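You operate a simulated robot arm through the tools that you are given. There is no shell and no other tool.

You are at the controls of a simulated robot arm. One attempt, no reset.

TASK
Jog both bottles to the stop arm, then lift them onto the shelf.
Fine: the control shelf; jog slowly; drive off before you lift; the arm stays down. Set down upright: white band test bottle, green band test bottle.
Where things are to end (x, y in the base frame): white band test bottle within 60 mm of [330, 140]; green band test bottle within 60 mm of [330, 270].

It is judged by the outcome, as a careful person would: the job done as asked, and still so three seconds after it is handed in. It fails if anything else is knocked over, pushed out of place, dropped, spilled or broken.

THE ROBOT
A 7-joint arm with a two-finger parallel gripper, fixed in place. Base frame: the origin is at the foot of the arm, x ahead of it, y to its left, z up; the work surface is at about z = 942. Lengths are in mm, angles in degrees, forces in N, time in s.
With the tool pointing down near the work surface it reaches from about 280 to 680 mm from the base axis. Its first joint turns from -66.0 to 66.0 degrees. Payload 1.57 kg.
The tool frame sits at the grasp point between the pads (the TCP): z along the fingers, y along the line on which they close. The tips reach 30 mm beyond it. Largest opening 110 mm; finger width 24, thickness 12; the body of the gripper, 48 by 112 mm, starts 78 mm behind the TCP.
Orientation is told as [roll, pitch, yaw] about the base's x, y, z axes, in that order, counted from this pose: with the fingers straight down and closing along the base's y, the tool's x points along the base's -x, its y along +y and its z along -z.

THE INTERFACE
- The arm moves only by the tool apply_moves. Its arguments are lists of equal length, an entry for each row: "rot": the turn, a rotation vector about the tool's x, y, z in degrees, a list of three; "dp": the shift along the tool's x, y, z in mm, a list of three; "jaw": the finger opening in mm, from 0 to 110. In form: {"rot": [[ax, ay, az], ...], "dp": [[dx, dy, dz], ...], "jaw": [jaw, ...]}. A call has 1 to 20 rows; each row shifts and turns the commanded pose from where the row before left it, along the tool's axes as they then stand. Rows are played at 5 a second. More than 50 mm and 8.6 degrees between two rows, or a gripper value outside its range, and nothing of the call is played. Where a pose cannot be reached the arm comes as near as it can. A force on the tool above 90 N (or 10 N above the force at the start of the call, whichever is more), or a blocked arm, ends the call early, and 0.2 s more pass. The fingers move at their own pace (about 108 mm/s each) and stop on an object; they squeeze with about 32 N. The grip force told is the motor's: it shows also when the fingers shut on nothing. Time passes only in rows, and 0.2 s behind the last, so rows that do not move let the fingers close. It gives the time, the measured TCP pose, the force on the tool (base axes), the opening and the grip force at its end, in the units of the frame above (readings bear some noise), with the torque about the TCP (base axes, N m) and any sound that the robot's microphone picked up, and new pictures: "views" is both (left out), scene, wrist or none.
- Cameras (640 x 400 px; columns grow to the right, rows downward): "scene" is fixed at [170.4, -400.9, 1396.3]; the picture's right is [0.69, -0.73, 0.00], its down [-0.47, -0.44, -0.76] and it looks along [0.56, 0.52, -0.64] (base axes); focal length 214 px, centre (320, 200). "wrist" rides on the gripper at [70, 16, -141] in the tool frame; the picture's right is [-0.23, 0.97, 0.00], its down [-0.85, -0.20, -0.48] and it looks along [-0.47, -0.11, 0.88] (tool axes); focal length 222 px, centre (320, 200). There is no depth. A picture from a camera that has moved, and an enlarged one, comes with that camera's place and axes in the base frame and with its lens.
- enlarge(camera, box): a new picture of the part [left, top, right, bottom] of that camera's present view, enlarged. The clock stands still meanwhile.
- close_job(): hands the job in; it is judged then, once.

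Nothing tells you positions but the pictures and the camera data. Unless the task says otherwise, let go and move clear before handing in.

The tools are called after ">>>" by a JSON object that holds its "op" and its "data". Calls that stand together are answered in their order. apply_moves: Moves the arm, as the interface text tells. Its arguments: {"type":"object","properties":{"rot":{"type":"array"},"dp":{"type":"array"},"jaw":{"type":"array"},"views":{"type":"string","enum":["both","scene","wrist","none"]}},"required":["rot","dp","jaw"]} The other tools are called the same way: enlarge (camera, box) takes an enlarged picture of a part of a camera's view; close_job () hands the job in.

At the start:

```text
clock: 0.0
position: [352.6, 31.6, 1270.9]
tool_rot: [0.0, 0.0, 0.0]
wrist_force: [0.4, 0.2, 0.2]
wrist_torque: [-0.02, 0.01, -0.01]
grip_width: 109.8
gripper_force: 0.1
```

scene: 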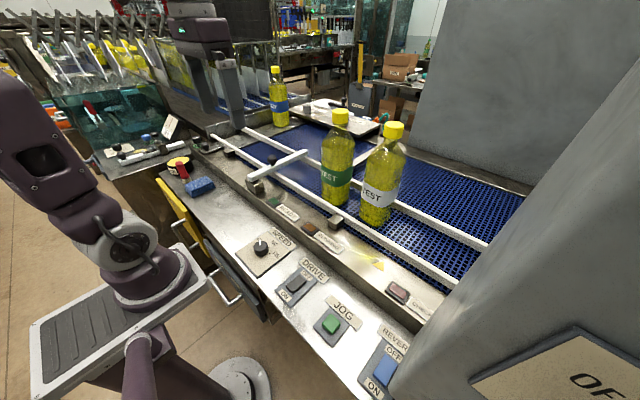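
wrist: 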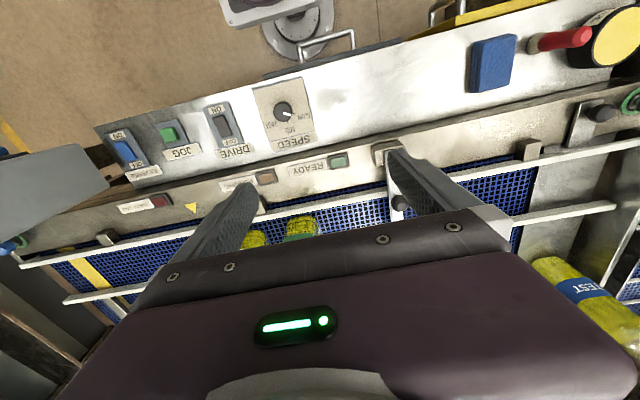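

I see a conveyor with two bottles (green band and white band), a stop arm, and a control shelf with SPEED knob, DRIVE switch, JOG button and REVERSE switch. First I look closer at everything before moving.

>>> {"op": "enlarge", "data": {"camera": "scene", "box": [220, 180, 460, 400]}}

>>> {"op": "enlarge", "data": {"camera": "scene", "box": [140, 60, 420, 240]}}

>>> {"op": "enlarge", "data": {"camera": "wrist", "box": [90, 60, 370, 230]}}

>>> {"op": "enlarge", "data": {"camera": "wrist", "box": [360, 0, 640, 240]}}

```text
1.82 times, centred on (340, 290) of scene
camera zoom: at [170.4, -400.9, 1396.3], right [0.69, -0.73, 0.0], down [-0.47, -0.44, -0.76], along [0.56, 0.52, -0.64], focal length 390 px, centre (284, 36)
```

zoom: 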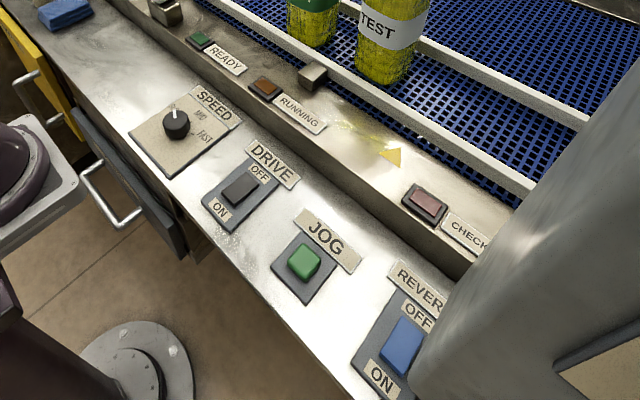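

```text
2.22 times, centred on (280, 150) of scene
camera zoom: at [170.4, -400.9, 1396.3], right [0.69, -0.73, 0.0], down [-0.47, -0.44, -0.76], along [0.56, 0.52, -0.64], focal length 477 px, centre (409, 311)
```

zoom: 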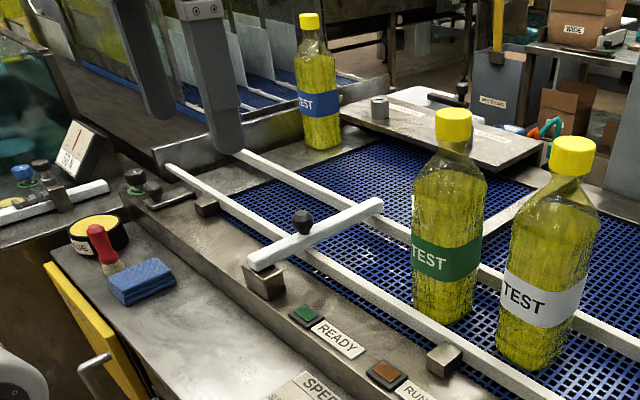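

```text
2.29 times, centred on (230, 145) of wrist
camera zoom: at [284.0, 48.2, 1413.4], right [0.23, 0.97, 0.0], down [0.85, -0.2, 0.48], along [0.47, -0.11, -0.88], focal length 508 px, centre (526, 326)
```

zoom: 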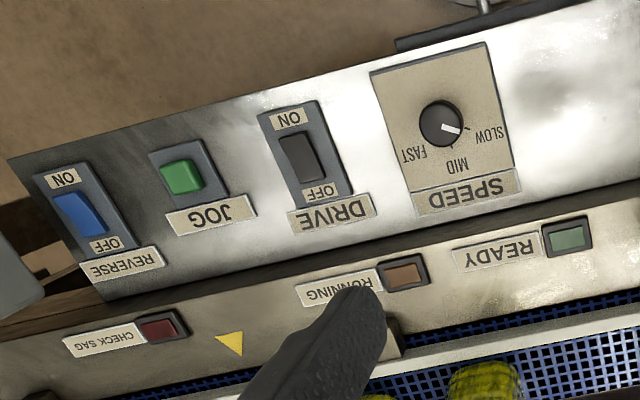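

```text
1.67 times, centred on (500, 120) of wrist
camera zoom: at [284.0, 48.2, 1413.4], right [0.23, 0.97, 0.0], down [0.85, -0.2, 0.48], along [0.47, -0.11, -0.88], focal length 370 px, centre (20, 333)
```

zoom: 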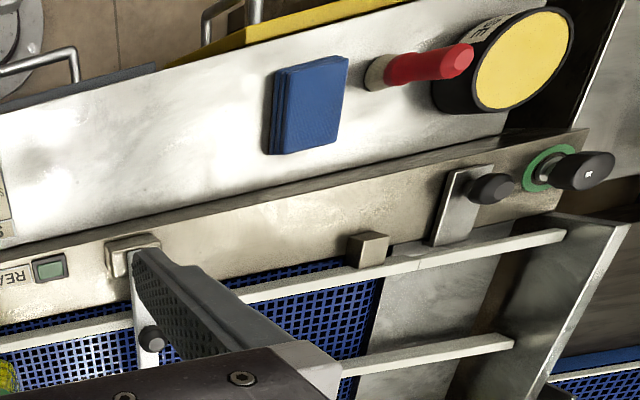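

I place the shelf panel at z≈905–915: SPEED knob near (324,-40), DRIVE rocker near (325,-178), JOG button near (315,-299), and the bottles near x≈600. Next I look more closely at the switch states and knob pointer.

>>> {"op": "enlarge", "data": {"camera": "wrist", "box": [245, 75, 325, 155]}}

>>> {"op": "enlarge", "data": {"camera": "wrist", "box": [95, 95, 255, 195]}}

>>> {"op": "enlarge", "data": {"camera": "scene", "box": [235, 220, 315, 310]}}

>>> {"op": "enlarge", "data": {"camera": "scene", "box": [300, 300, 430, 400]}}

>>> {"op": "enlarge", "data": {"camera": "scene", "box": [300, 95, 430, 240]}}

>>> {"op": "enlarge", "data": {"camera": "scene", "box": [230, 130, 350, 230]}}

```text
5.00 times, centred on (285, 115) of wrist
camera zoom: at [284.0, 48.2, 1413.4], right [0.23, 0.97, 0.0], down [0.85, -0.2, 0.48], along [0.47, -0.11, -0.88], focal length 1111 px, centre (495, 625)
```

zoom: 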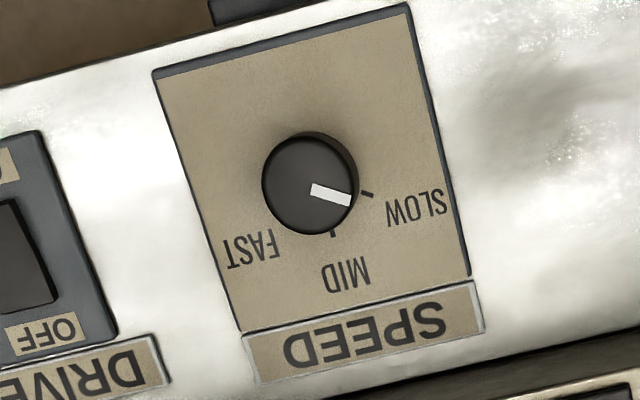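

```text
4.00 times, centred on (175, 145) of wrist
camera zoom: at [284.0, 48.2, 1413.4], right [0.23, 0.97, 0.0], down [0.85, -0.2, 0.48], along [0.47, -0.11, -0.88], focal length 888 px, centre (900, 420)
```

zoom: 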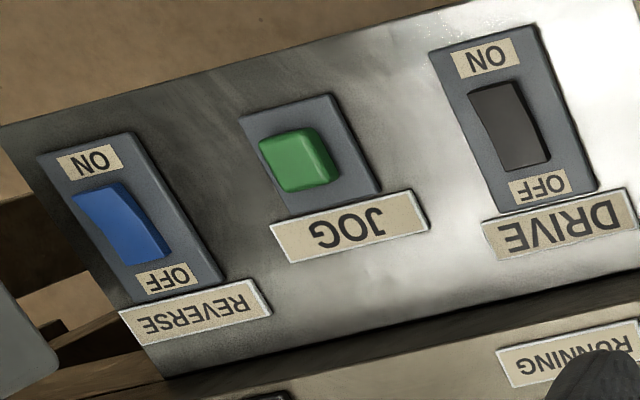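

```text
4.44 times, centred on (275, 265) of scene
camera zoom: at [170.4, -400.9, 1396.3], right [0.69, -0.73, 0.0], down [-0.47, -0.44, -0.76], along [0.56, 0.52, -0.64], focal length 953 px, centre (520, -89)
```

zoom: 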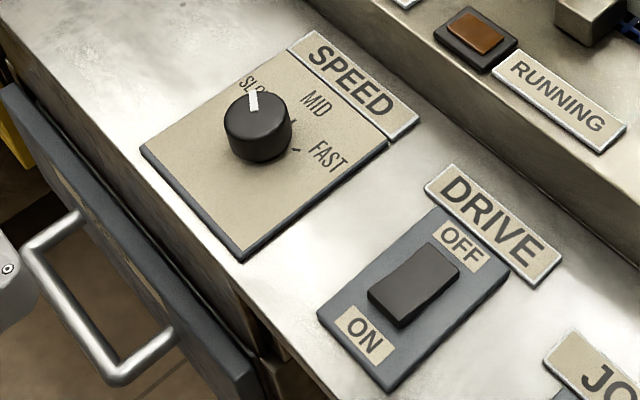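

```text
4.00 times, centred on (365, 350) of scene
camera zoom: at [170.4, -400.9, 1396.3], right [0.69, -0.73, 0.0], down [-0.47, -0.44, -0.76], along [0.56, 0.52, -0.64], focal length 858 px, centre (140, -400)
```

zoom: 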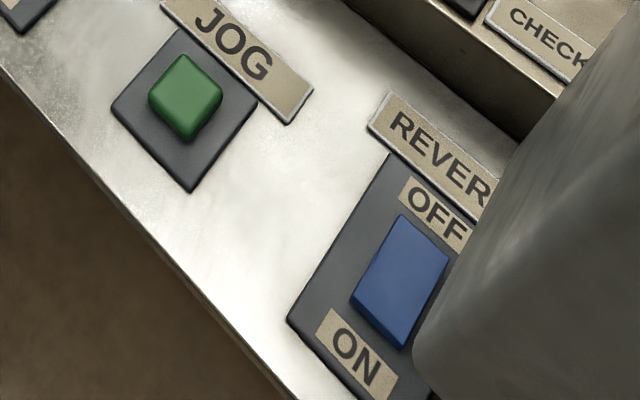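

```text
2.76 times, centred on (365, 168) of scene
camera zoom: at [170.4, -400.9, 1396.3], right [0.69, -0.73, 0.0], down [-0.47, -0.44, -0.76], along [0.56, 0.52, -0.64], focal length 592 px, centre (196, 290)
```

zoom: 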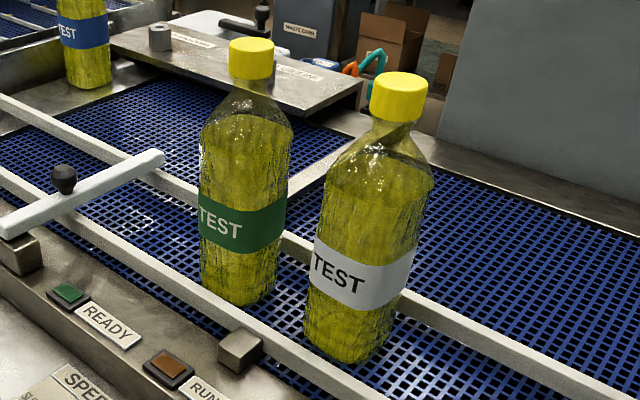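

```text
4.00 times, centred on (290, 180) of scene
camera zoom: at [170.4, -400.9, 1396.3], right [0.69, -0.73, 0.0], down [-0.47, -0.44, -0.76], along [0.56, 0.52, -0.64], focal length 858 px, centre (440, 280)
```

zoom: 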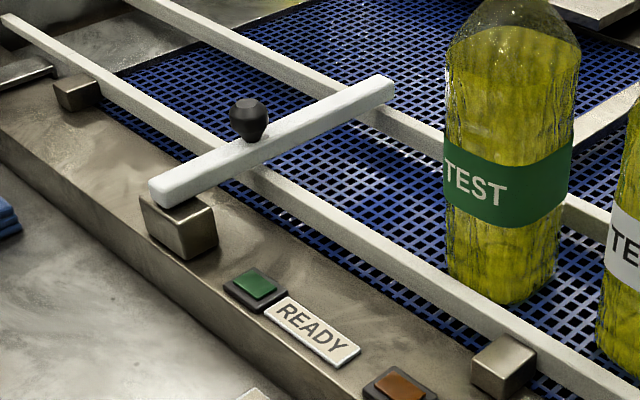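

The speed pointer already stands at SLOW. I want to compare the two rockers' tilt in the pictures to tell ON from OFF.

>>> {"op": "enlarge", "data": {"camera": "wrist", "box": [105, 130, 155, 170]}}

>>> {"op": "enlarge", "data": {"camera": "wrist", "box": [200, 100, 250, 150]}}

>>> {"op": "enlarge", "data": {"camera": "scene", "box": [365, 340, 415, 400]}}

>>> {"op": "enlarge", "data": {"camera": "scene", "box": [270, 265, 320, 315]}}

>>> {"op": "enlarge", "data": {"camera": "scene", "box": [260, 190, 420, 310]}}

```text
10.00 times, centred on (130, 150) of wrist
camera zoom: at [284.0, 48.2, 1413.4], right [0.23, 0.97, 0.0], down [0.85, -0.2, 0.48], along [0.47, -0.11, -0.88], focal length 2221 px, centre (2220, 700)
```

zoom: 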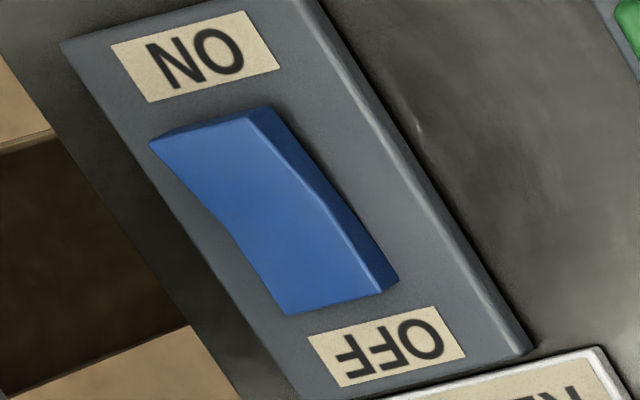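

```text
8.00 times, centred on (225, 125) of wrist
camera zoom: at [284.0, 48.2, 1413.4], right [0.23, 0.97, 0.0], down [0.85, -0.2, 0.48], along [0.47, -0.11, -0.88], focal length 1777 px, centre (1080, 800)
```

zoom: 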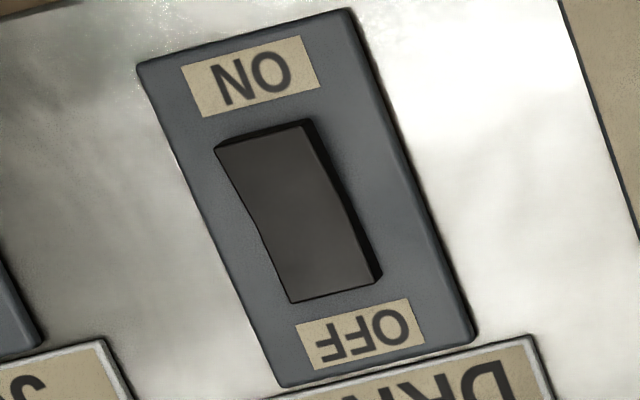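

```text
6.67 times, centred on (390, 370) of scene
camera zoom: at [170.4, -400.9, 1396.3], right [0.69, -0.73, 0.0], down [-0.47, -0.44, -0.76], along [0.56, 0.52, -0.64], focal length 1430 px, centre (-147, -933)
```

zoom: 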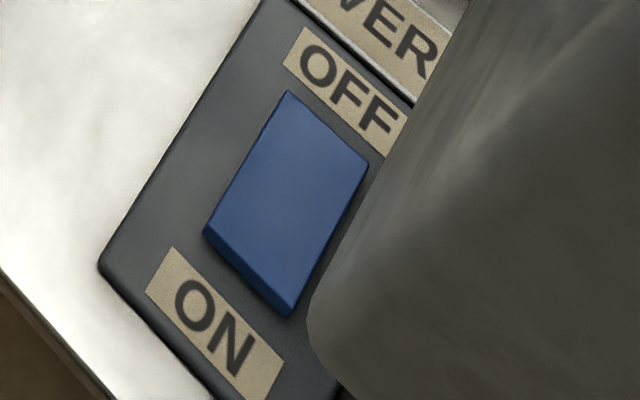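

```text
8.00 times, centred on (295, 290) of scene
camera zoom: at [170.4, -400.9, 1396.3], right [0.69, -0.73, 0.0], down [-0.47, -0.44, -0.76], along [0.56, 0.52, -0.64], focal length 1716 px, centre (520, -520)
```

zoom: 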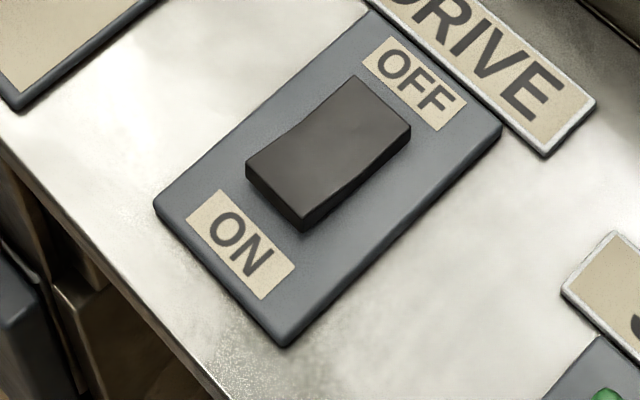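

```text
3.33 times, centred on (340, 250) of scene
camera zoom: at [170.4, -400.9, 1396.3], right [0.69, -0.73, 0.0], down [-0.47, -0.44, -0.76], along [0.56, 0.52, -0.64], focal length 715 px, centre (253, 33)
```

zoom: 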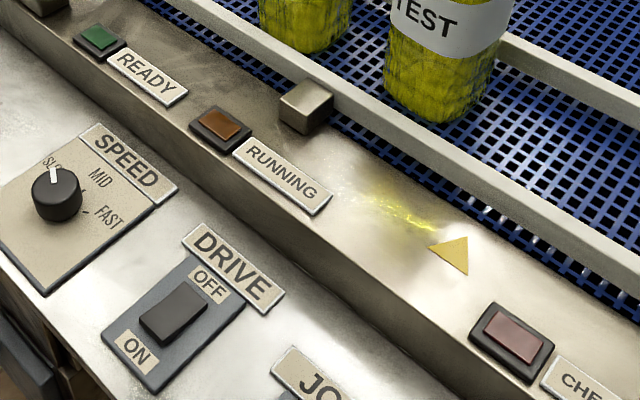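

Both rockers show the OFF end pressed, so drive and reverse are off and speed is at SLOW. I will try JOG first with the drive off: close the fingers and move above the JOG button at about (315,-299), keeping clear of the gray column at y<-425.

>>> {"op": "apply_moves", "data": {"rot": [[0, 0, 0], [0, 0, 0], [0, 0, 0], [0, 0, 0], [0, 0, 0], [0, 0, 0], [0, 0, 0], [0, 0, 0], [0, 0, 0], [0, 0, 0], [0, 0, 0], [0, 0, 0], [0, 0, 0], [0, 0, 0]], "dp": [[4.7, -41.3, 0], [4.7, -41.3, 0], [4.7, -41.3, 0], [4.7, -41.3, 0], [4.7, -41.3, 0], [4.7, -41.3, 0], [4.7, -41.3, 0], [4.7, -41.3, 0], [0, 0, 40], [0, 0, 40], [0, 0, 40], [0, 0, 40], [0, 0, 40], [0, 0, 0]], "jaw": [80, 60, 40, 20, 0, 0, 0, 0, 0, 0, 0, 0, 0, 0]}}

```text
clock: 3.0
position: [312.9, -301.8, 1069.8]
tool_rot: [0.0, 0.0, 0.1]
wrist_force: [0.3, -0.3, -0.7]
wrist_torque: [-0.02, 0.0, -0.01]
grip_width: 0.1
gripper_force: 20.8
camera wrist: at [244.0, -283.7, 1212.3], right [0.23, 0.97, 0.0], down [0.85, -0.2, 0.48], along [0.47, -0.11, -0.88], focal length 222 px, centre (320, 200)
```

scene: 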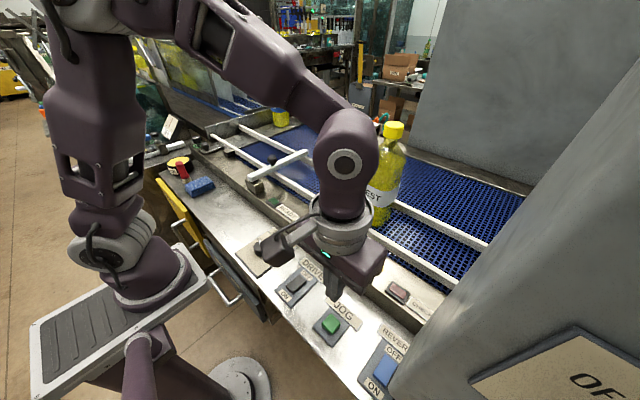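
wrist: 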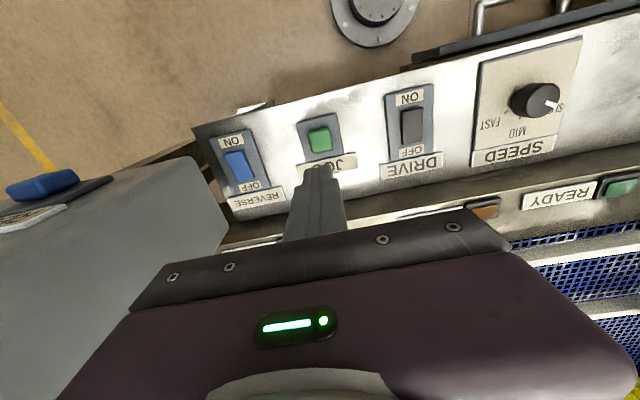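

The JOG button sits at (315,-300,914) by this view, directly beneath the fingertips. I lower to just above it and make a gentle contact.

>>> {"op": "apply_moves", "data": {"rot": [[0, 0, 0], [0, 0, 0], [0, 0, 0], [0, 0, 0], [0, 0, 0]], "dp": [[-1, 1, 40], [-1, 0, 40], [0, 0, 25], [0, 0, 5], [0, 0, 0]], "jaw": [0, 0, 0, 0, 0]}}

>>> {"op": "enlarge", "data": {"camera": "scene", "box": [270, 240, 420, 400]}}

```text
clock: 4.2
position: [317.9, -298.9, 961.8]
tool_rot: [0.1, 0.1, 0.0]
wrist_force: [-0.2, 0.1, 0.7]
wrist_torque: [-0.01, -0.02, -0.02]
grip_width: 0.0
gripper_force: 21.6
camera wrist: at [248.2, -282.0, 1103.0], right [0.23, 0.97, 0.0], down [0.85, -0.2, 0.48], along [0.47, -0.11, -0.88], focal length 222 px, centre (320, 200)
```

scene: 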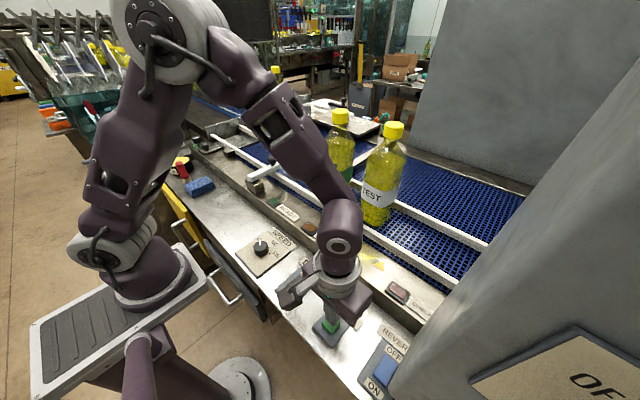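
wrist: 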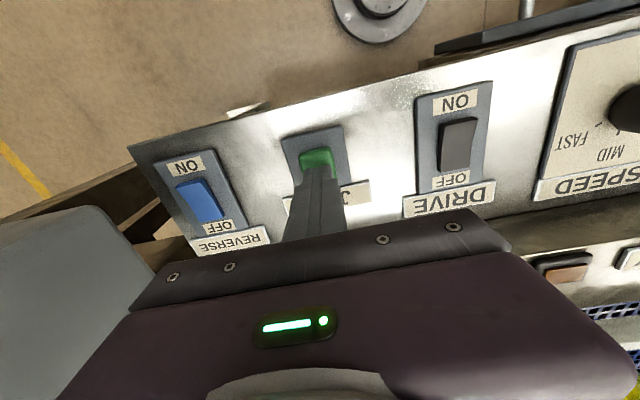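

```text
2.50 times, centred on (345, 320) of scene
camera zoom: at [170.4, -400.9, 1396.3], right [0.69, -0.73, 0.0], down [-0.47, -0.44, -0.76], along [0.56, 0.52, -0.64], focal length 536 px, centre (258, -100)
```

zoom: 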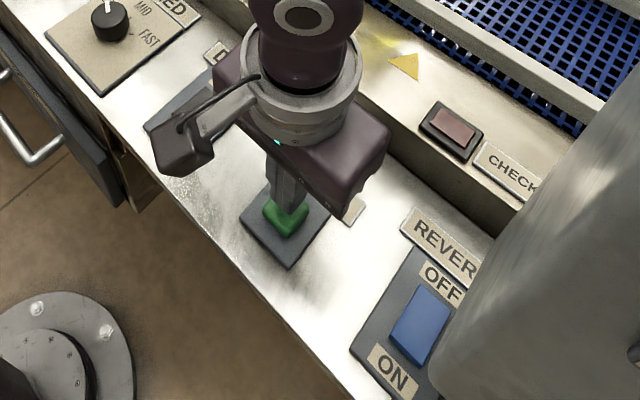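

Fingertips hover about 15–20 mm over the JOG button and both bottles remain in view. I lower in small steps until there is contact.

>>> {"op": "apply_moves", "data": {"rot": [[0, 0, 0], [0, 0, 0], [0, 0, 0], [0, 0, 0]], "dp": [[1, 0, 5], [1, 0, 5], [0, 0, 4], [0, 0, 2]], "jaw": [0, 0, 0, 0], "views": "scene"}}

```text
clock: 5.2
position: [315.9, -298.7, 945.5]
tool_rot: [0.0, 0.0, -0.1]
wrist_force: [0.4, -0.6, 1.4]
wrist_torque: [-0.03, 0.0, 0.01]
grip_width: 0.0
gripper_force: 21.1
heard: click
```

scene: 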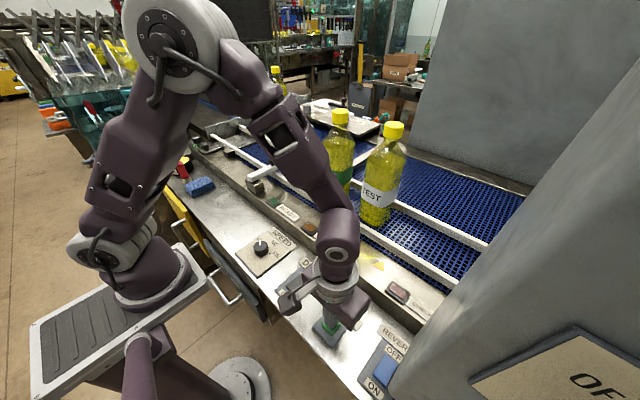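

A click was heard at light contact. I hold still a second to see whether the belt moves the bottles.

>>> {"op": "apply_moves", "data": {"rot": [[0, 0, 0], [0, 0, 0], [0, 0, 0], [0, 0, 0], [0, 0, 0]], "dp": [[0, 0, 0], [0, 0, 0], [0, 0, 0], [0, 0, 0], [0, 0, 0]], "jaw": [0, 0, 0, 0, 0], "views": "scene"}}

>>> {"op": "enlarge", "data": {"camera": "scene", "box": [230, 95, 430, 270]}}

```text
clock: 6.4
position: [316.3, -297.8, 946.4]
tool_rot: [0.0, 0.0, 0.0]
wrist_force: [-0.9, -0.6, 1.0]
wrist_torque: [-0.01, 0.0, 0.01]
grip_width: 0.3
gripper_force: 21.5
```

scene: 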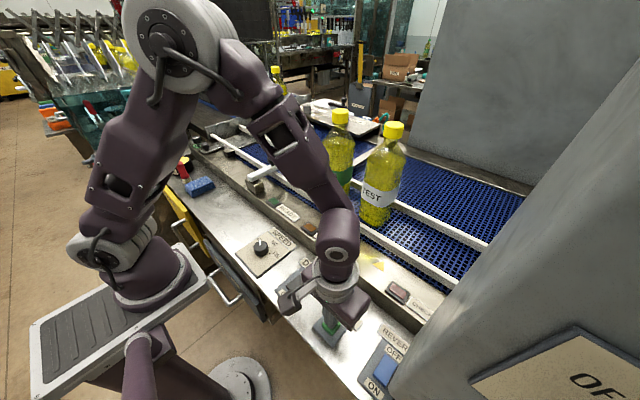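

```text
2.29 times, centred on (330, 182) of scene
camera zoom: at [170.4, -400.9, 1396.3], right [0.69, -0.73, 0.0], down [-0.47, -0.44, -0.76], along [0.56, 0.52, -0.64], focal length 490 px, centre (297, 240)
```

zoom: 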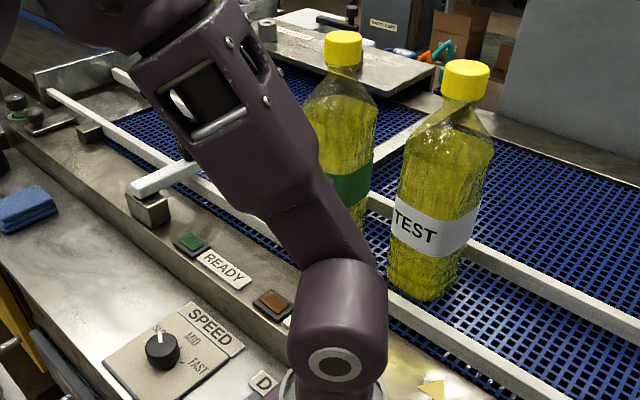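

The bottles have not moved yet, and the contact force is only about 1 N. I press a few millimetres deeper to be sure the button is down.

>>> {"op": "apply_moves", "data": {"rot": [[0, 0, 0], [0, 0, 0], [0, 0, 0], [0, 0, 0]], "dp": [[0, 0, 1.5], [0, 0, 1.5], [0, 0, 0], [0, 0, 0]], "jaw": [0, 0, 0, 0], "views": "scene"}}

>>> {"op": "enlarge", "data": {"camera": "scene", "box": [230, 95, 430, 270]}}

```text
clock: 7.4
position: [315.8, -298.4, 942.3]
tool_rot: [0.0, 0.0, 0.0]
wrist_force: [-2.4, 4.9, 21.1]
wrist_torque: [0.11, 0.09, -0.01]
grip_width: 0.1
gripper_force: 21.9
```

scene: 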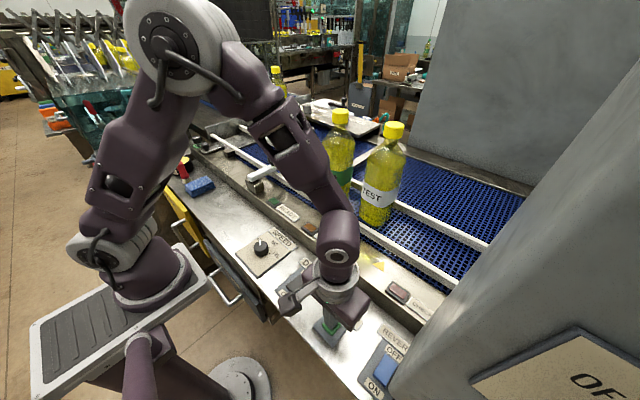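

```text
2.29 times, centred on (330, 182) of scene
camera zoom: at [170.2, -400.6, 1396.4], right [0.69, -0.73, 0.0], down [-0.47, -0.44, -0.76], along [0.56, 0.52, -0.65], focal length 490 px, centre (297, 240)
```

zoom: 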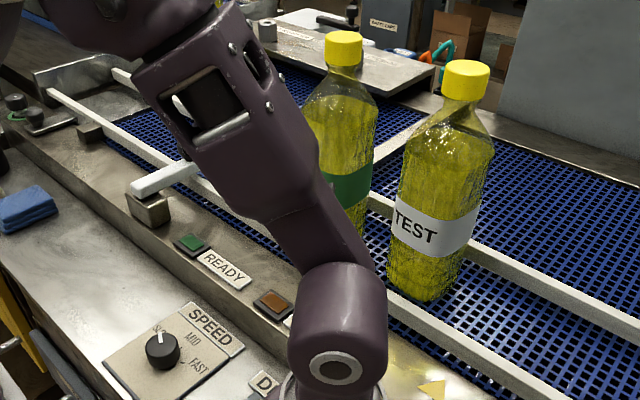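

JOG is bottomed out at 21 N and nothing moves, so it evidently needs DRIVE on first. I lift off and go to the ON end of the DRIVE rocker at about (308,-179).

>>> {"op": "apply_moves", "data": {"rot": [[0, 0, 0], [0, 0, 0], [0, 0, 0], [0, 0, 0], [0, 0, 0], [0, 0, 0], [0, 0, 0]], "dp": [[0, 0, -10], [0, 0, -30], [0, 0, -30], [2, 40, 0], [3, 40, 0], [3, 39.5, 0], [0, 0, 0]], "jaw": [0, 0, 0, 0, 0, 0, 0]}}

>>> {"op": "enlarge", "data": {"camera": "wrist", "box": [220, 80, 460, 230]}}

>>> {"op": "enlarge", "data": {"camera": "scene", "box": [230, 95, 430, 270]}}

```text
clock: 9.0
position: [309.0, -178.0, 1011.9]
tool_rot: [0.0, 0.0, 0.0]
wrist_force: [0.2, -0.3, 0.1]
wrist_torque: [0.0, -0.02, -0.01]
grip_width: 0.2
gripper_force: 21.5
camera wrist: at [239.4, -161.7, 1153.6], right [0.23, 0.97, 0.0], down [0.85, -0.2, 0.48], along [0.47, -0.11, -0.88], focal length 222 px, centre (320, 200)
```

scene: 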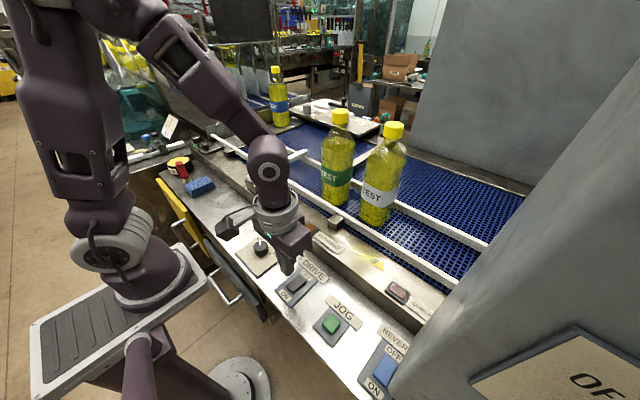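
wrist: 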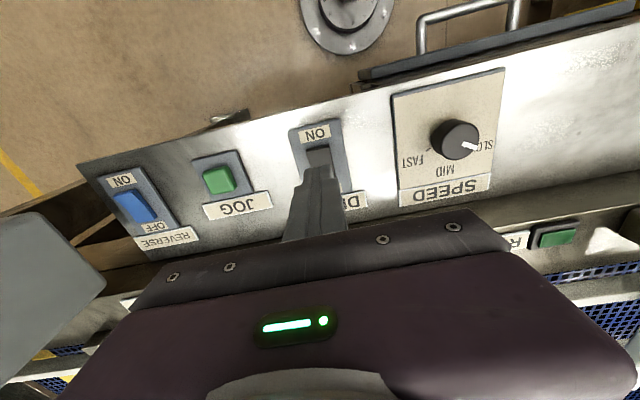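

```text
2.67 times, centred on (340, 155) of wrist
camera zoom: at [239.4, -161.7, 1153.6], right [0.23, 0.97, 0.0], down [0.85, -0.2, 0.48], along [0.47, -0.11, -0.88], focal length 592 px, centre (267, 320)
```

zoom: 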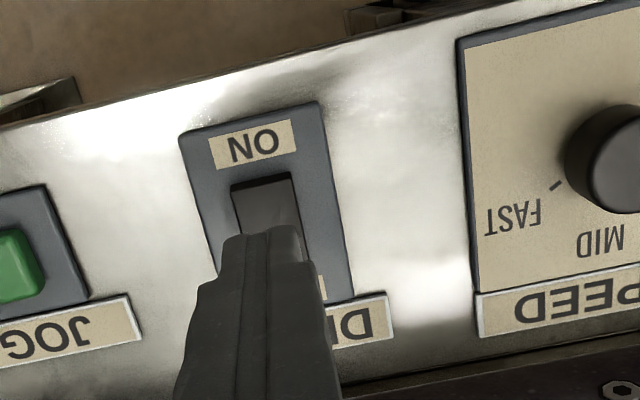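

```text
2.29 times, centred on (330, 182) of scene
camera zoom: at [170.4, -400.9, 1396.3], right [0.69, -0.73, 0.0], down [-0.47, -0.44, -0.76], along [0.56, 0.52, -0.64], focal length 490 px, centre (297, 240)
```

zoom: 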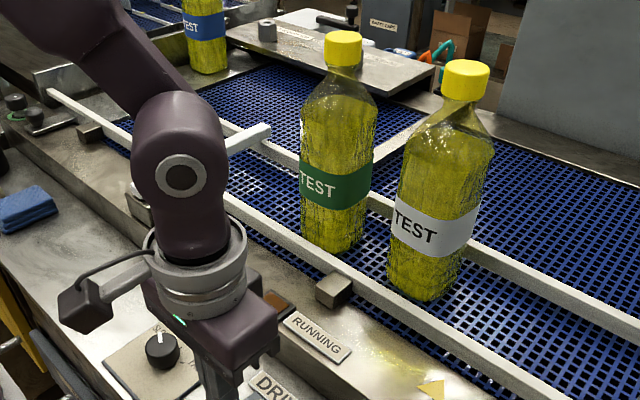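

The rocker's ON end is at about x=304–320, y=-178, beneath the fingertips. I lower and press it in small steps.

>>> {"op": "apply_moves", "data": {"rot": [[0, 0, 0], [0, 0, 0], [0, 0, 0], [0, 0, 0], [0, 0, 0], [0, 0, 0]], "dp": [[1, 0, 30], [0, 0, 25], [0, 0, 5], [0, 0, 4], [0, 0, 3], [0, 0, 2]], "jaw": [0, 0, 0, 0, 0, 0]}}

>>> {"op": "enlarge", "data": {"camera": "scene", "box": [200, 180, 340, 320]}}

```text
clock: 10.5
position: [307.0, -178.8, 945.4]
tool_rot: [-0.1, -0.1, 0.1]
wrist_force: [-6.4, 6.2, 28.3]
wrist_torque: [0.14, -0.14, 0.1]
grip_width: 0.0
gripper_force: 21.4
stopped in row 6: the force on the tool passed its limit at 95 N (the readings are from after the stop); the commanded pose is now the measured one
camera wrist: at [237.1, -161.4, 1086.6], right [0.23, 0.97, 0.0], down [0.85, -0.2, 0.48], along [0.47, -0.11, -0.88], focal length 222 px, centre (320, 200)
```

scene: 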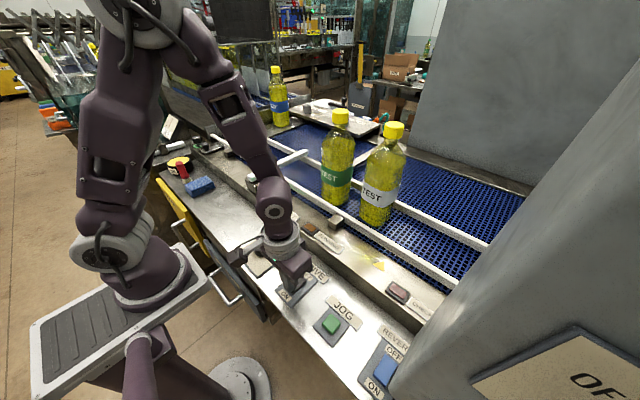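
wrist: 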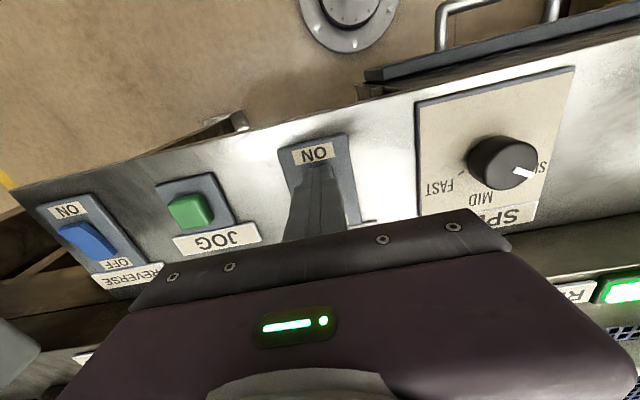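

```text
2.86 times, centred on (270, 250) of scene
camera zoom: at [170.0, -400.6, 1396.4], right [0.69, -0.73, 0.0], down [-0.47, -0.44, -0.76], along [0.56, 0.52, -0.64], focal length 613 px, centre (463, 57)
```

zoom: 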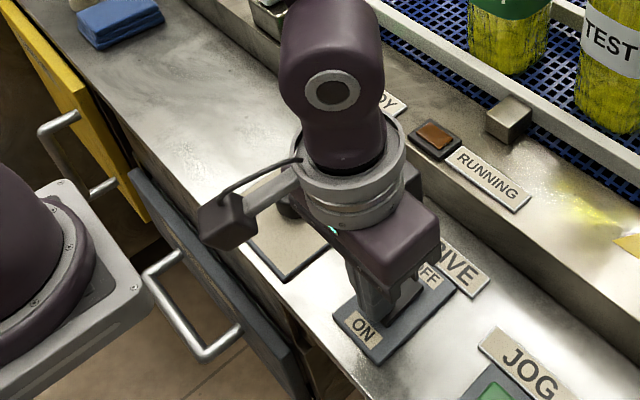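

The READY lamp is now lit green and the bottles stand still, so the drive is on and waiting. I lift off and return to JOG, coming down to its known height (TCP z≈944).

>>> {"op": "apply_moves", "data": {"rot": [[0, 0, 0], [0, 0, 0], [0, 0, 0], [0, 0, 0], [0, 0, 0], [0, 0, 0], [0, 0, 0], [0, 0, 0]], "dp": [[0, 0, -20], [0, 0, -35], [-3, -40, 0], [-3, -40, 0], [-3, -40, 0], [0, 0, 30], [0, 0, 16], [0, 0, 0]], "jaw": [0, 0, 0, 0, 0, 0, 0, 0]}}

>>> {"op": "enlarge", "data": {"camera": "scene", "box": [230, 95, 430, 270]}}

>>> {"op": "enlarge", "data": {"camera": "wrist", "box": [240, 60, 560, 240]}}

```text
clock: 12.3
position: [317.8, -299.8, 955.0]
tool_rot: [-0.1, -0.3, 0.0]
wrist_force: [0.4, -0.1, 0.7]
wrist_torque: [0.03, -0.03, -0.01]
grip_width: 0.0
gripper_force: 21.2
camera wrist: at [248.1, -281.6, 1095.4], right [0.23, 0.97, 0.0], down [0.85, -0.2, 0.48], along [0.47, -0.11, -0.88], focal length 222 px, centre (320, 200)
```

scene: 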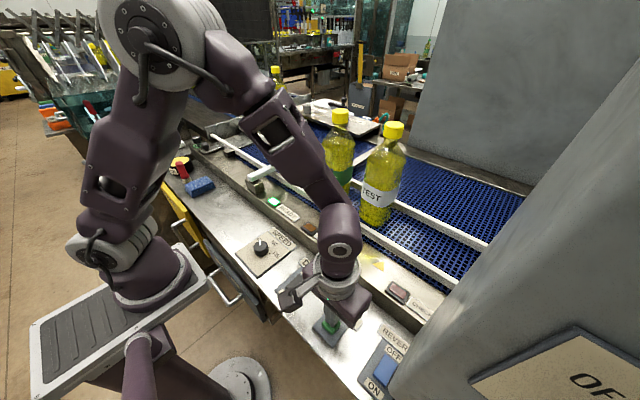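
wrist: 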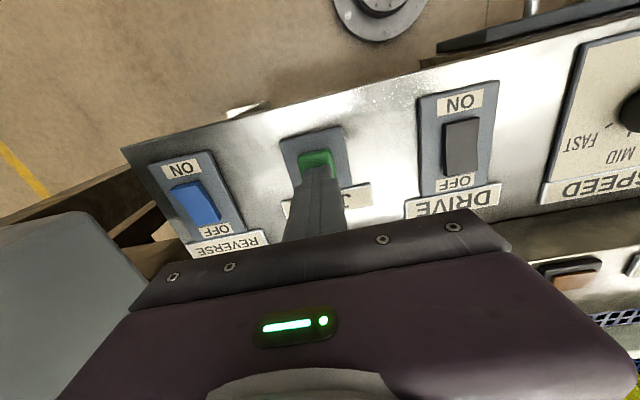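

```text
2.29 times, centred on (330, 182) of scene
camera zoom: at [170.4, -400.9, 1396.3], right [0.69, -0.73, 0.0], down [-0.47, -0.44, -0.76], along [0.56, 0.52, -0.64], focal length 490 px, centre (297, 240)
```

zoom: 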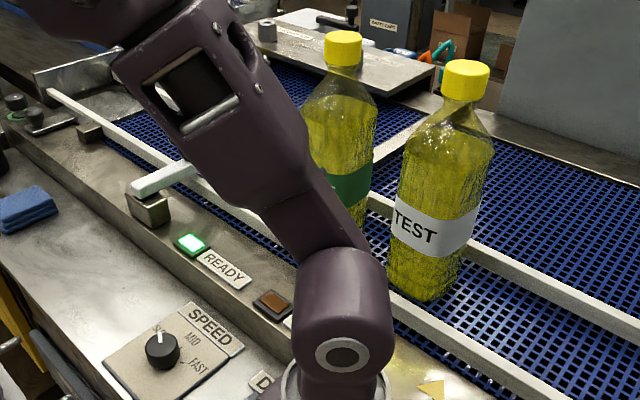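

```text
2.00 times, centred on (400, 150) of wrist
camera zoom: at [248.1, -281.6, 1095.4], right [0.23, 0.97, 0.0], down [0.85, -0.2, 0.48], along [0.47, -0.11, -0.88], focal length 444 px, centre (160, 300)
```

zoom: 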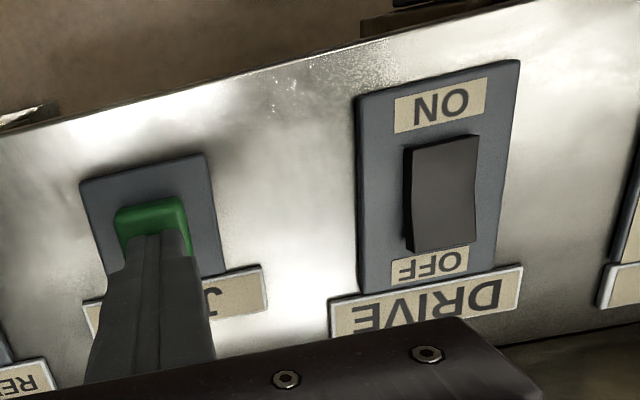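

READY is lit and nothing else has moved. I press JOG now for a short while and check how fast and which way the bottles go.

>>> {"op": "apply_moves", "data": {"rot": [[0, 0, 0], [0, 0, 0], [0, 0, 0], [0, 0, 0]], "dp": [[1, 0, 5], [1, 0, 5], [0, 0, 1], [0, 0, 0]], "jaw": [0, 0, 0, 0], "views": "scene"}}

>>> {"op": "enlarge", "data": {"camera": "scene", "box": [230, 95, 430, 270]}}

```text
clock: 13.3
position: [315.3, -299.7, 943.1]
tool_rot: [-0.2, -0.2, 0.0]
wrist_force: [4.7, 1.7, 15.0]
wrist_torque: [0.06, -0.13, -0.02]
grip_width: 0.0
gripper_force: 21.8
heard: click
```

scene: 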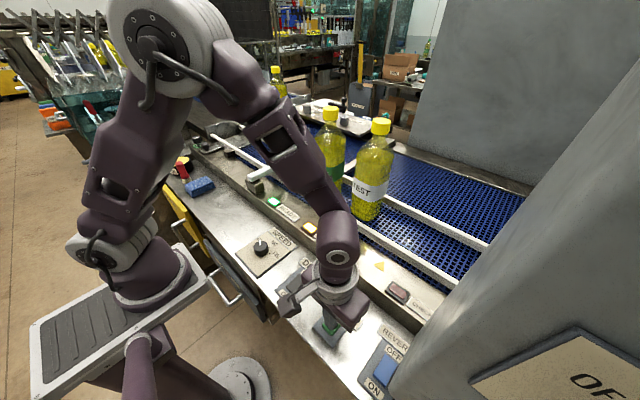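

```text
2.29 times, centred on (330, 182) of scene
camera zoom: at [170.4, -400.7, 1396.3], right [0.69, -0.73, 0.0], down [-0.47, -0.44, -0.76], along [0.56, 0.52, -0.65], focal length 490 px, centre (297, 240)
```

zoom: 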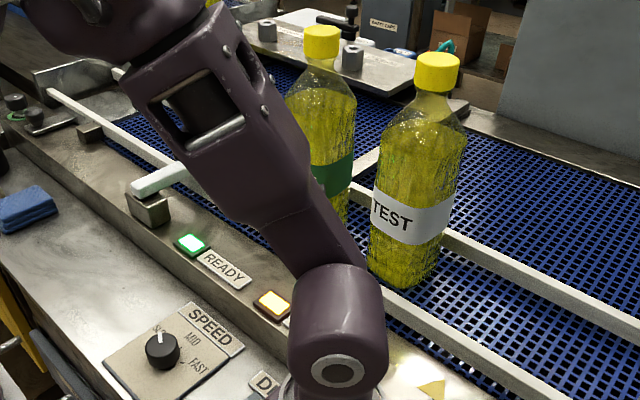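

RUNNING is lit and the bottles move toward the stop arm at roughly 50 mm/s, standing steady. I keep holding in short spans and check.

>>> {"op": "apply_moves", "data": {"rot": [[0, 0, 0], [0, 0, 0], [0, 0, 0]], "dp": [[0, 0, 0], [0, 0, 0], [0, 0, 0]], "jaw": [0, 0, 0], "views": "scene"}}

>>> {"op": "enlarge", "data": {"camera": "scene", "box": [230, 95, 430, 270]}}

```text
clock: 14.1
position: [315.1, -299.2, 943.1]
tool_rot: [0.0, -0.2, 0.0]
wrist_force: [7.4, 1.5, 16.7]
wrist_torque: [0.06, -0.16, -0.01]
grip_width: 0.2
gripper_force: 21.0
```

scene: 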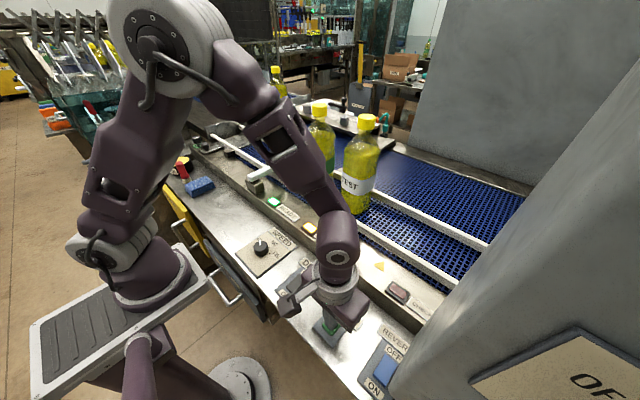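

```text
2.29 times, centred on (330, 182) of scene
camera zoom: at [170.4, -400.7, 1396.3], right [0.69, -0.73, 0.0], down [-0.47, -0.44, -0.76], along [0.56, 0.52, -0.65], focal length 490 px, centre (297, 240)
```

zoom: 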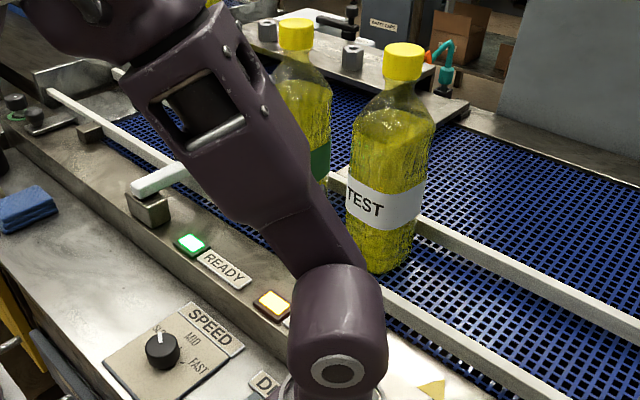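

Both bottles move together at about 50–55 mm/s; green needs roughly another 90 mm and white about 150 mm. I keep holding JOG in short spans.

>>> {"op": "apply_moves", "data": {"rot": [[0, 0, 0], [0, 0, 0], [0, 0, 0], [0, 0, 0]], "dp": [[0, 0, 0], [0, 0, 0], [0, 0, 0], [0, 0, 0]], "jaw": [0, 0, 0, 0]}}

>>> {"op": "enlarge", "data": {"camera": "scene", "box": [230, 95, 430, 270]}}

```text
clock: 15.1
position: [314.9, -299.0, 943.6]
tool_rot: [-0.1, -0.2, -0.1]
wrist_force: [5.6, -0.9, 18.3]
wrist_torque: [-0.02, -0.16, 0.04]
grip_width: 0.0
gripper_force: 21.8
camera wrist: at [244.9, -281.9, 1084.9], right [0.23, 0.97, 0.0], down [0.85, -0.2, 0.48], along [0.47, -0.11, -0.88], focal length 222 px, centre (320, 200)
```

scene: 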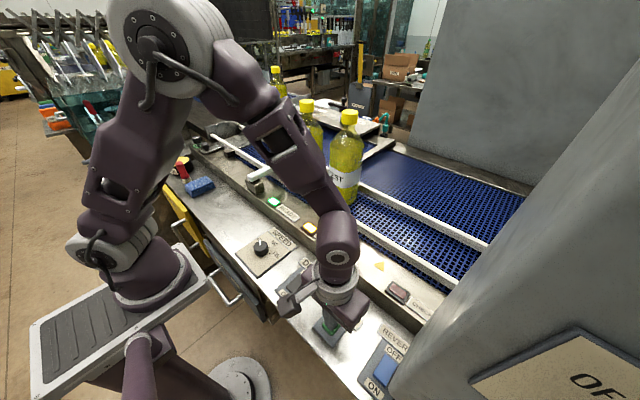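
wrist: 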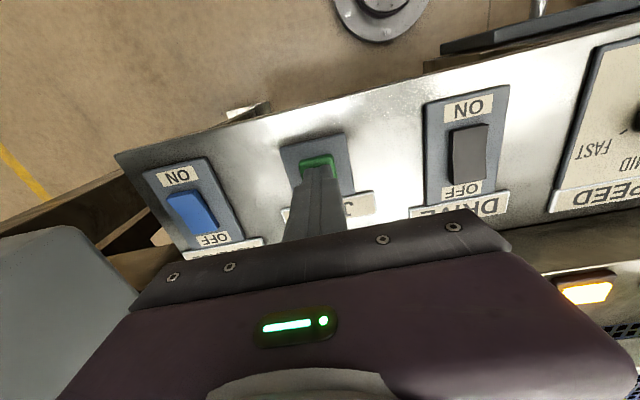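

```text
2.29 times, centred on (330, 182) of scene
camera zoom: at [170.4, -400.8, 1396.3], right [0.69, -0.73, 0.0], down [-0.47, -0.44, -0.76], along [0.56, 0.52, -0.65], focal length 490 px, centre (297, 240)
```

zoom: 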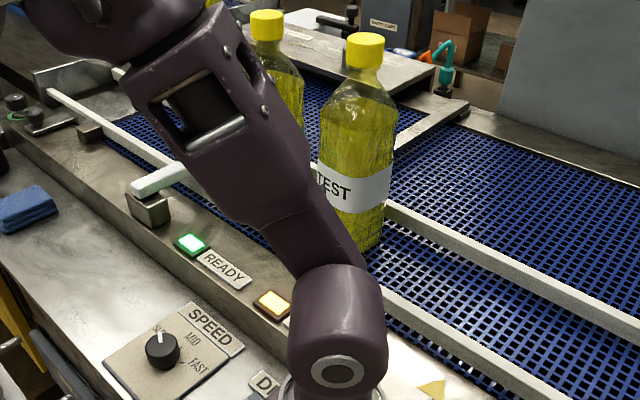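

Motion is steady. I continue for another second.

>>> {"op": "apply_moves", "data": {"rot": [[0, 0, 0], [0, 0, 0], [0, 0, 0]], "dp": [[0, 0, 0], [0, 0, 0], [0, 0, 0]], "jaw": [0, 0, 0], "views": "scene"}}

>>> {"op": "enlarge", "data": {"camera": "scene", "box": [230, 70, 430, 245]}}

```text
clock: 15.9
position: [314.4, -299.8, 943.4]
tool_rot: [-0.1, -0.2, -0.1]
wrist_force: [5.0, -2.1, 17.7]
wrist_torque: [-0.07, -0.11, -0.01]
grip_width: 0.0
gripper_force: 21.6
```

scene: 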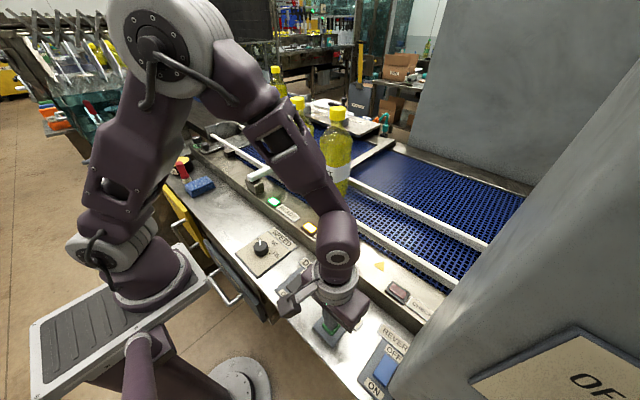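

```text
2.29 times, centred on (330, 158) of scene
camera zoom: at [170.4, -400.8, 1396.3], right [0.69, -0.73, 0.0], down [-0.47, -0.44, -0.76], along [0.56, 0.52, -0.65], focal length 490 px, centre (297, 297)
```

zoom: 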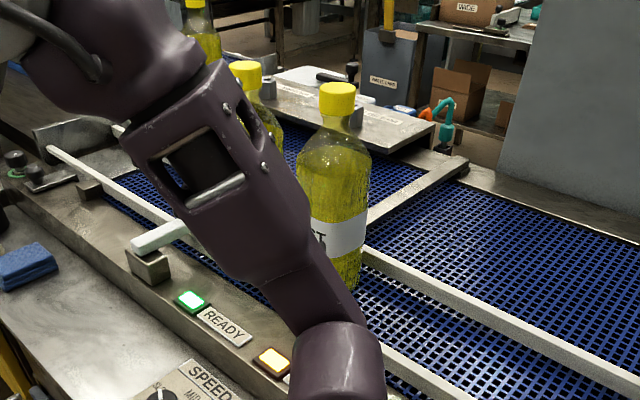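

Green nears the stop arm. I hold in shorter spans now to watch for it stopping.

>>> {"op": "apply_moves", "data": {"rot": [[0, 0, 0], [0, 0, 0]], "dp": [[0, 0, 0], [0, 0, 0]], "jaw": [0, 0], "views": "scene"}}

>>> {"op": "enlarge", "data": {"camera": "scene", "box": [230, 70, 430, 245]}}

```text
clock: 16.5
position: [314.6, -299.1, 942.7]
tool_rot: [-0.1, -0.2, -0.1]
wrist_force: [4.0, -2.7, 19.2]
wrist_torque: [-0.06, -0.05, -0.05]
grip_width: 0.2
gripper_force: 21.4
```

scene: 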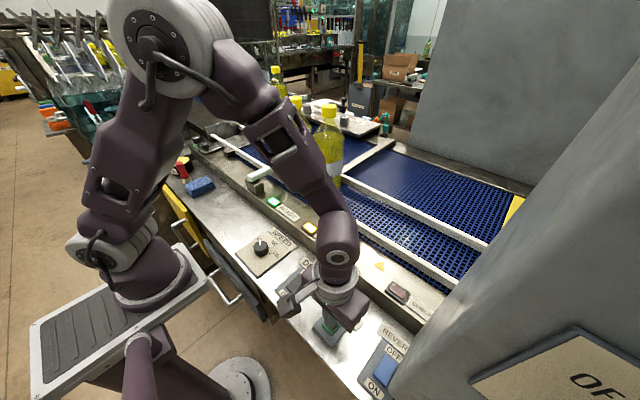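

```text
2.29 times, centred on (330, 158) of scene
camera zoom: at [170.3, -400.8, 1396.3], right [0.69, -0.73, 0.0], down [-0.47, -0.44, -0.76], along [0.56, 0.52, -0.64], focal length 490 px, centre (297, 297)
```

zoom: 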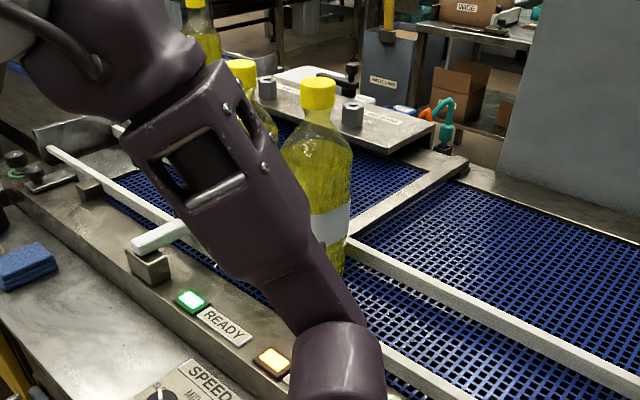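

Green has stopped against the arm; white still closes in. I hold a little more in short steps.

>>> {"op": "apply_moves", "data": {"rot": [[0, 0, 0]], "dp": [[0, 0, 0]], "jaw": [0], "views": "scene"}}

>>> {"op": "enlarge", "data": {"camera": "scene", "box": [230, 70, 430, 245]}}

```text
clock: 16.9
position: [315.3, -298.7, 943.8]
tool_rot: [-0.1, -0.2, 0.1]
wrist_force: [1.7, -1.7, 18.8]
wrist_torque: [-0.08, -0.09, 0.01]
grip_width: 0.0
gripper_force: 21.8
```

scene: 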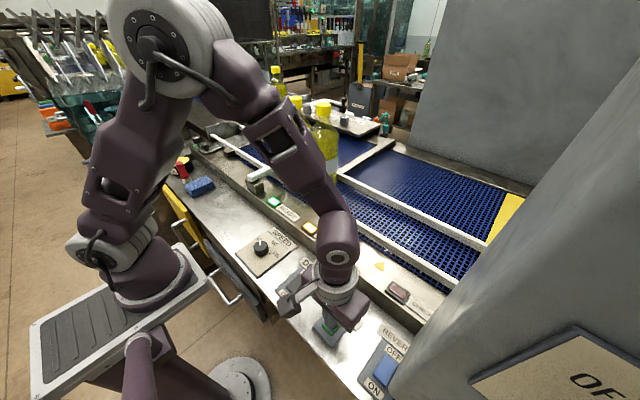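

```text
2.29 times, centred on (330, 158) of scene
camera zoom: at [170.3, -400.8, 1396.3], right [0.69, -0.73, 0.0], down [-0.47, -0.44, -0.76], along [0.56, 0.52, -0.64], focal length 490 px, centre (297, 297)
```

zoom: 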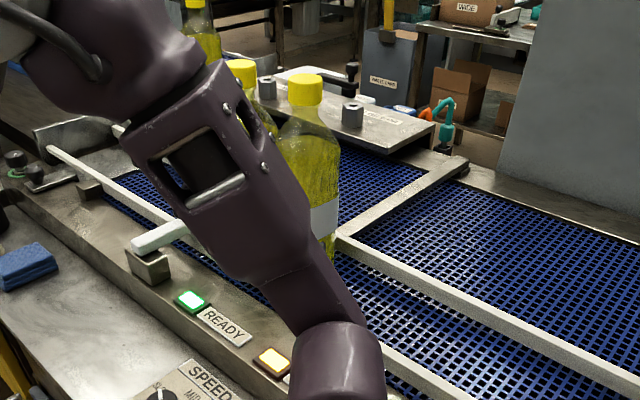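

White is still advancing, with about 15 mm left. One more short span.

>>> {"op": "apply_moves", "data": {"rot": [[0, 0, 0]], "dp": [[0, 0, 0]], "jaw": [0], "views": "scene"}}

>>> {"op": "enlarge", "data": {"camera": "scene", "box": [230, 70, 430, 245]}}

```text
clock: 17.3
position: [314.8, -298.8, 942.4]
tool_rot: [-0.2, -0.2, 0.0]
wrist_force: [1.9, -2.4, 19.2]
wrist_torque: [-0.1, -0.06, -0.01]
grip_width: 0.0
gripper_force: 21.2
```

scene: 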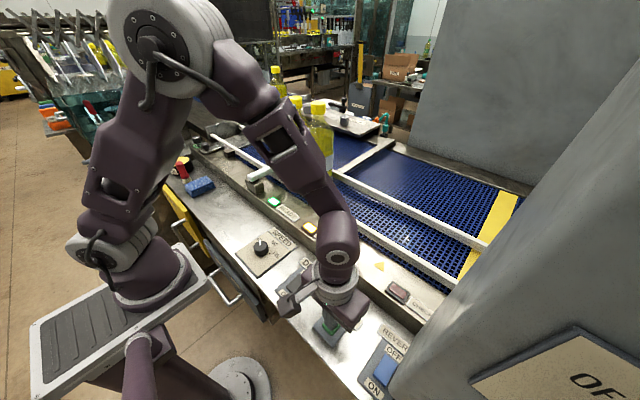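

```text
2.29 times, centred on (330, 158) of scene
camera zoom: at [170.3, -400.8, 1396.3], right [0.69, -0.73, 0.0], down [-0.47, -0.44, -0.76], along [0.56, 0.52, -0.64], focal length 490 px, centre (297, 297)
```

zoom: 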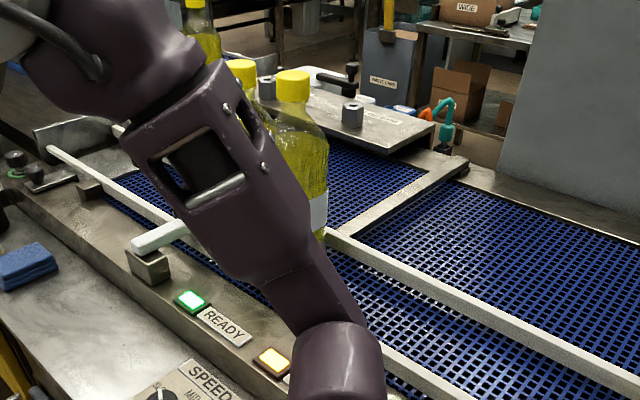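

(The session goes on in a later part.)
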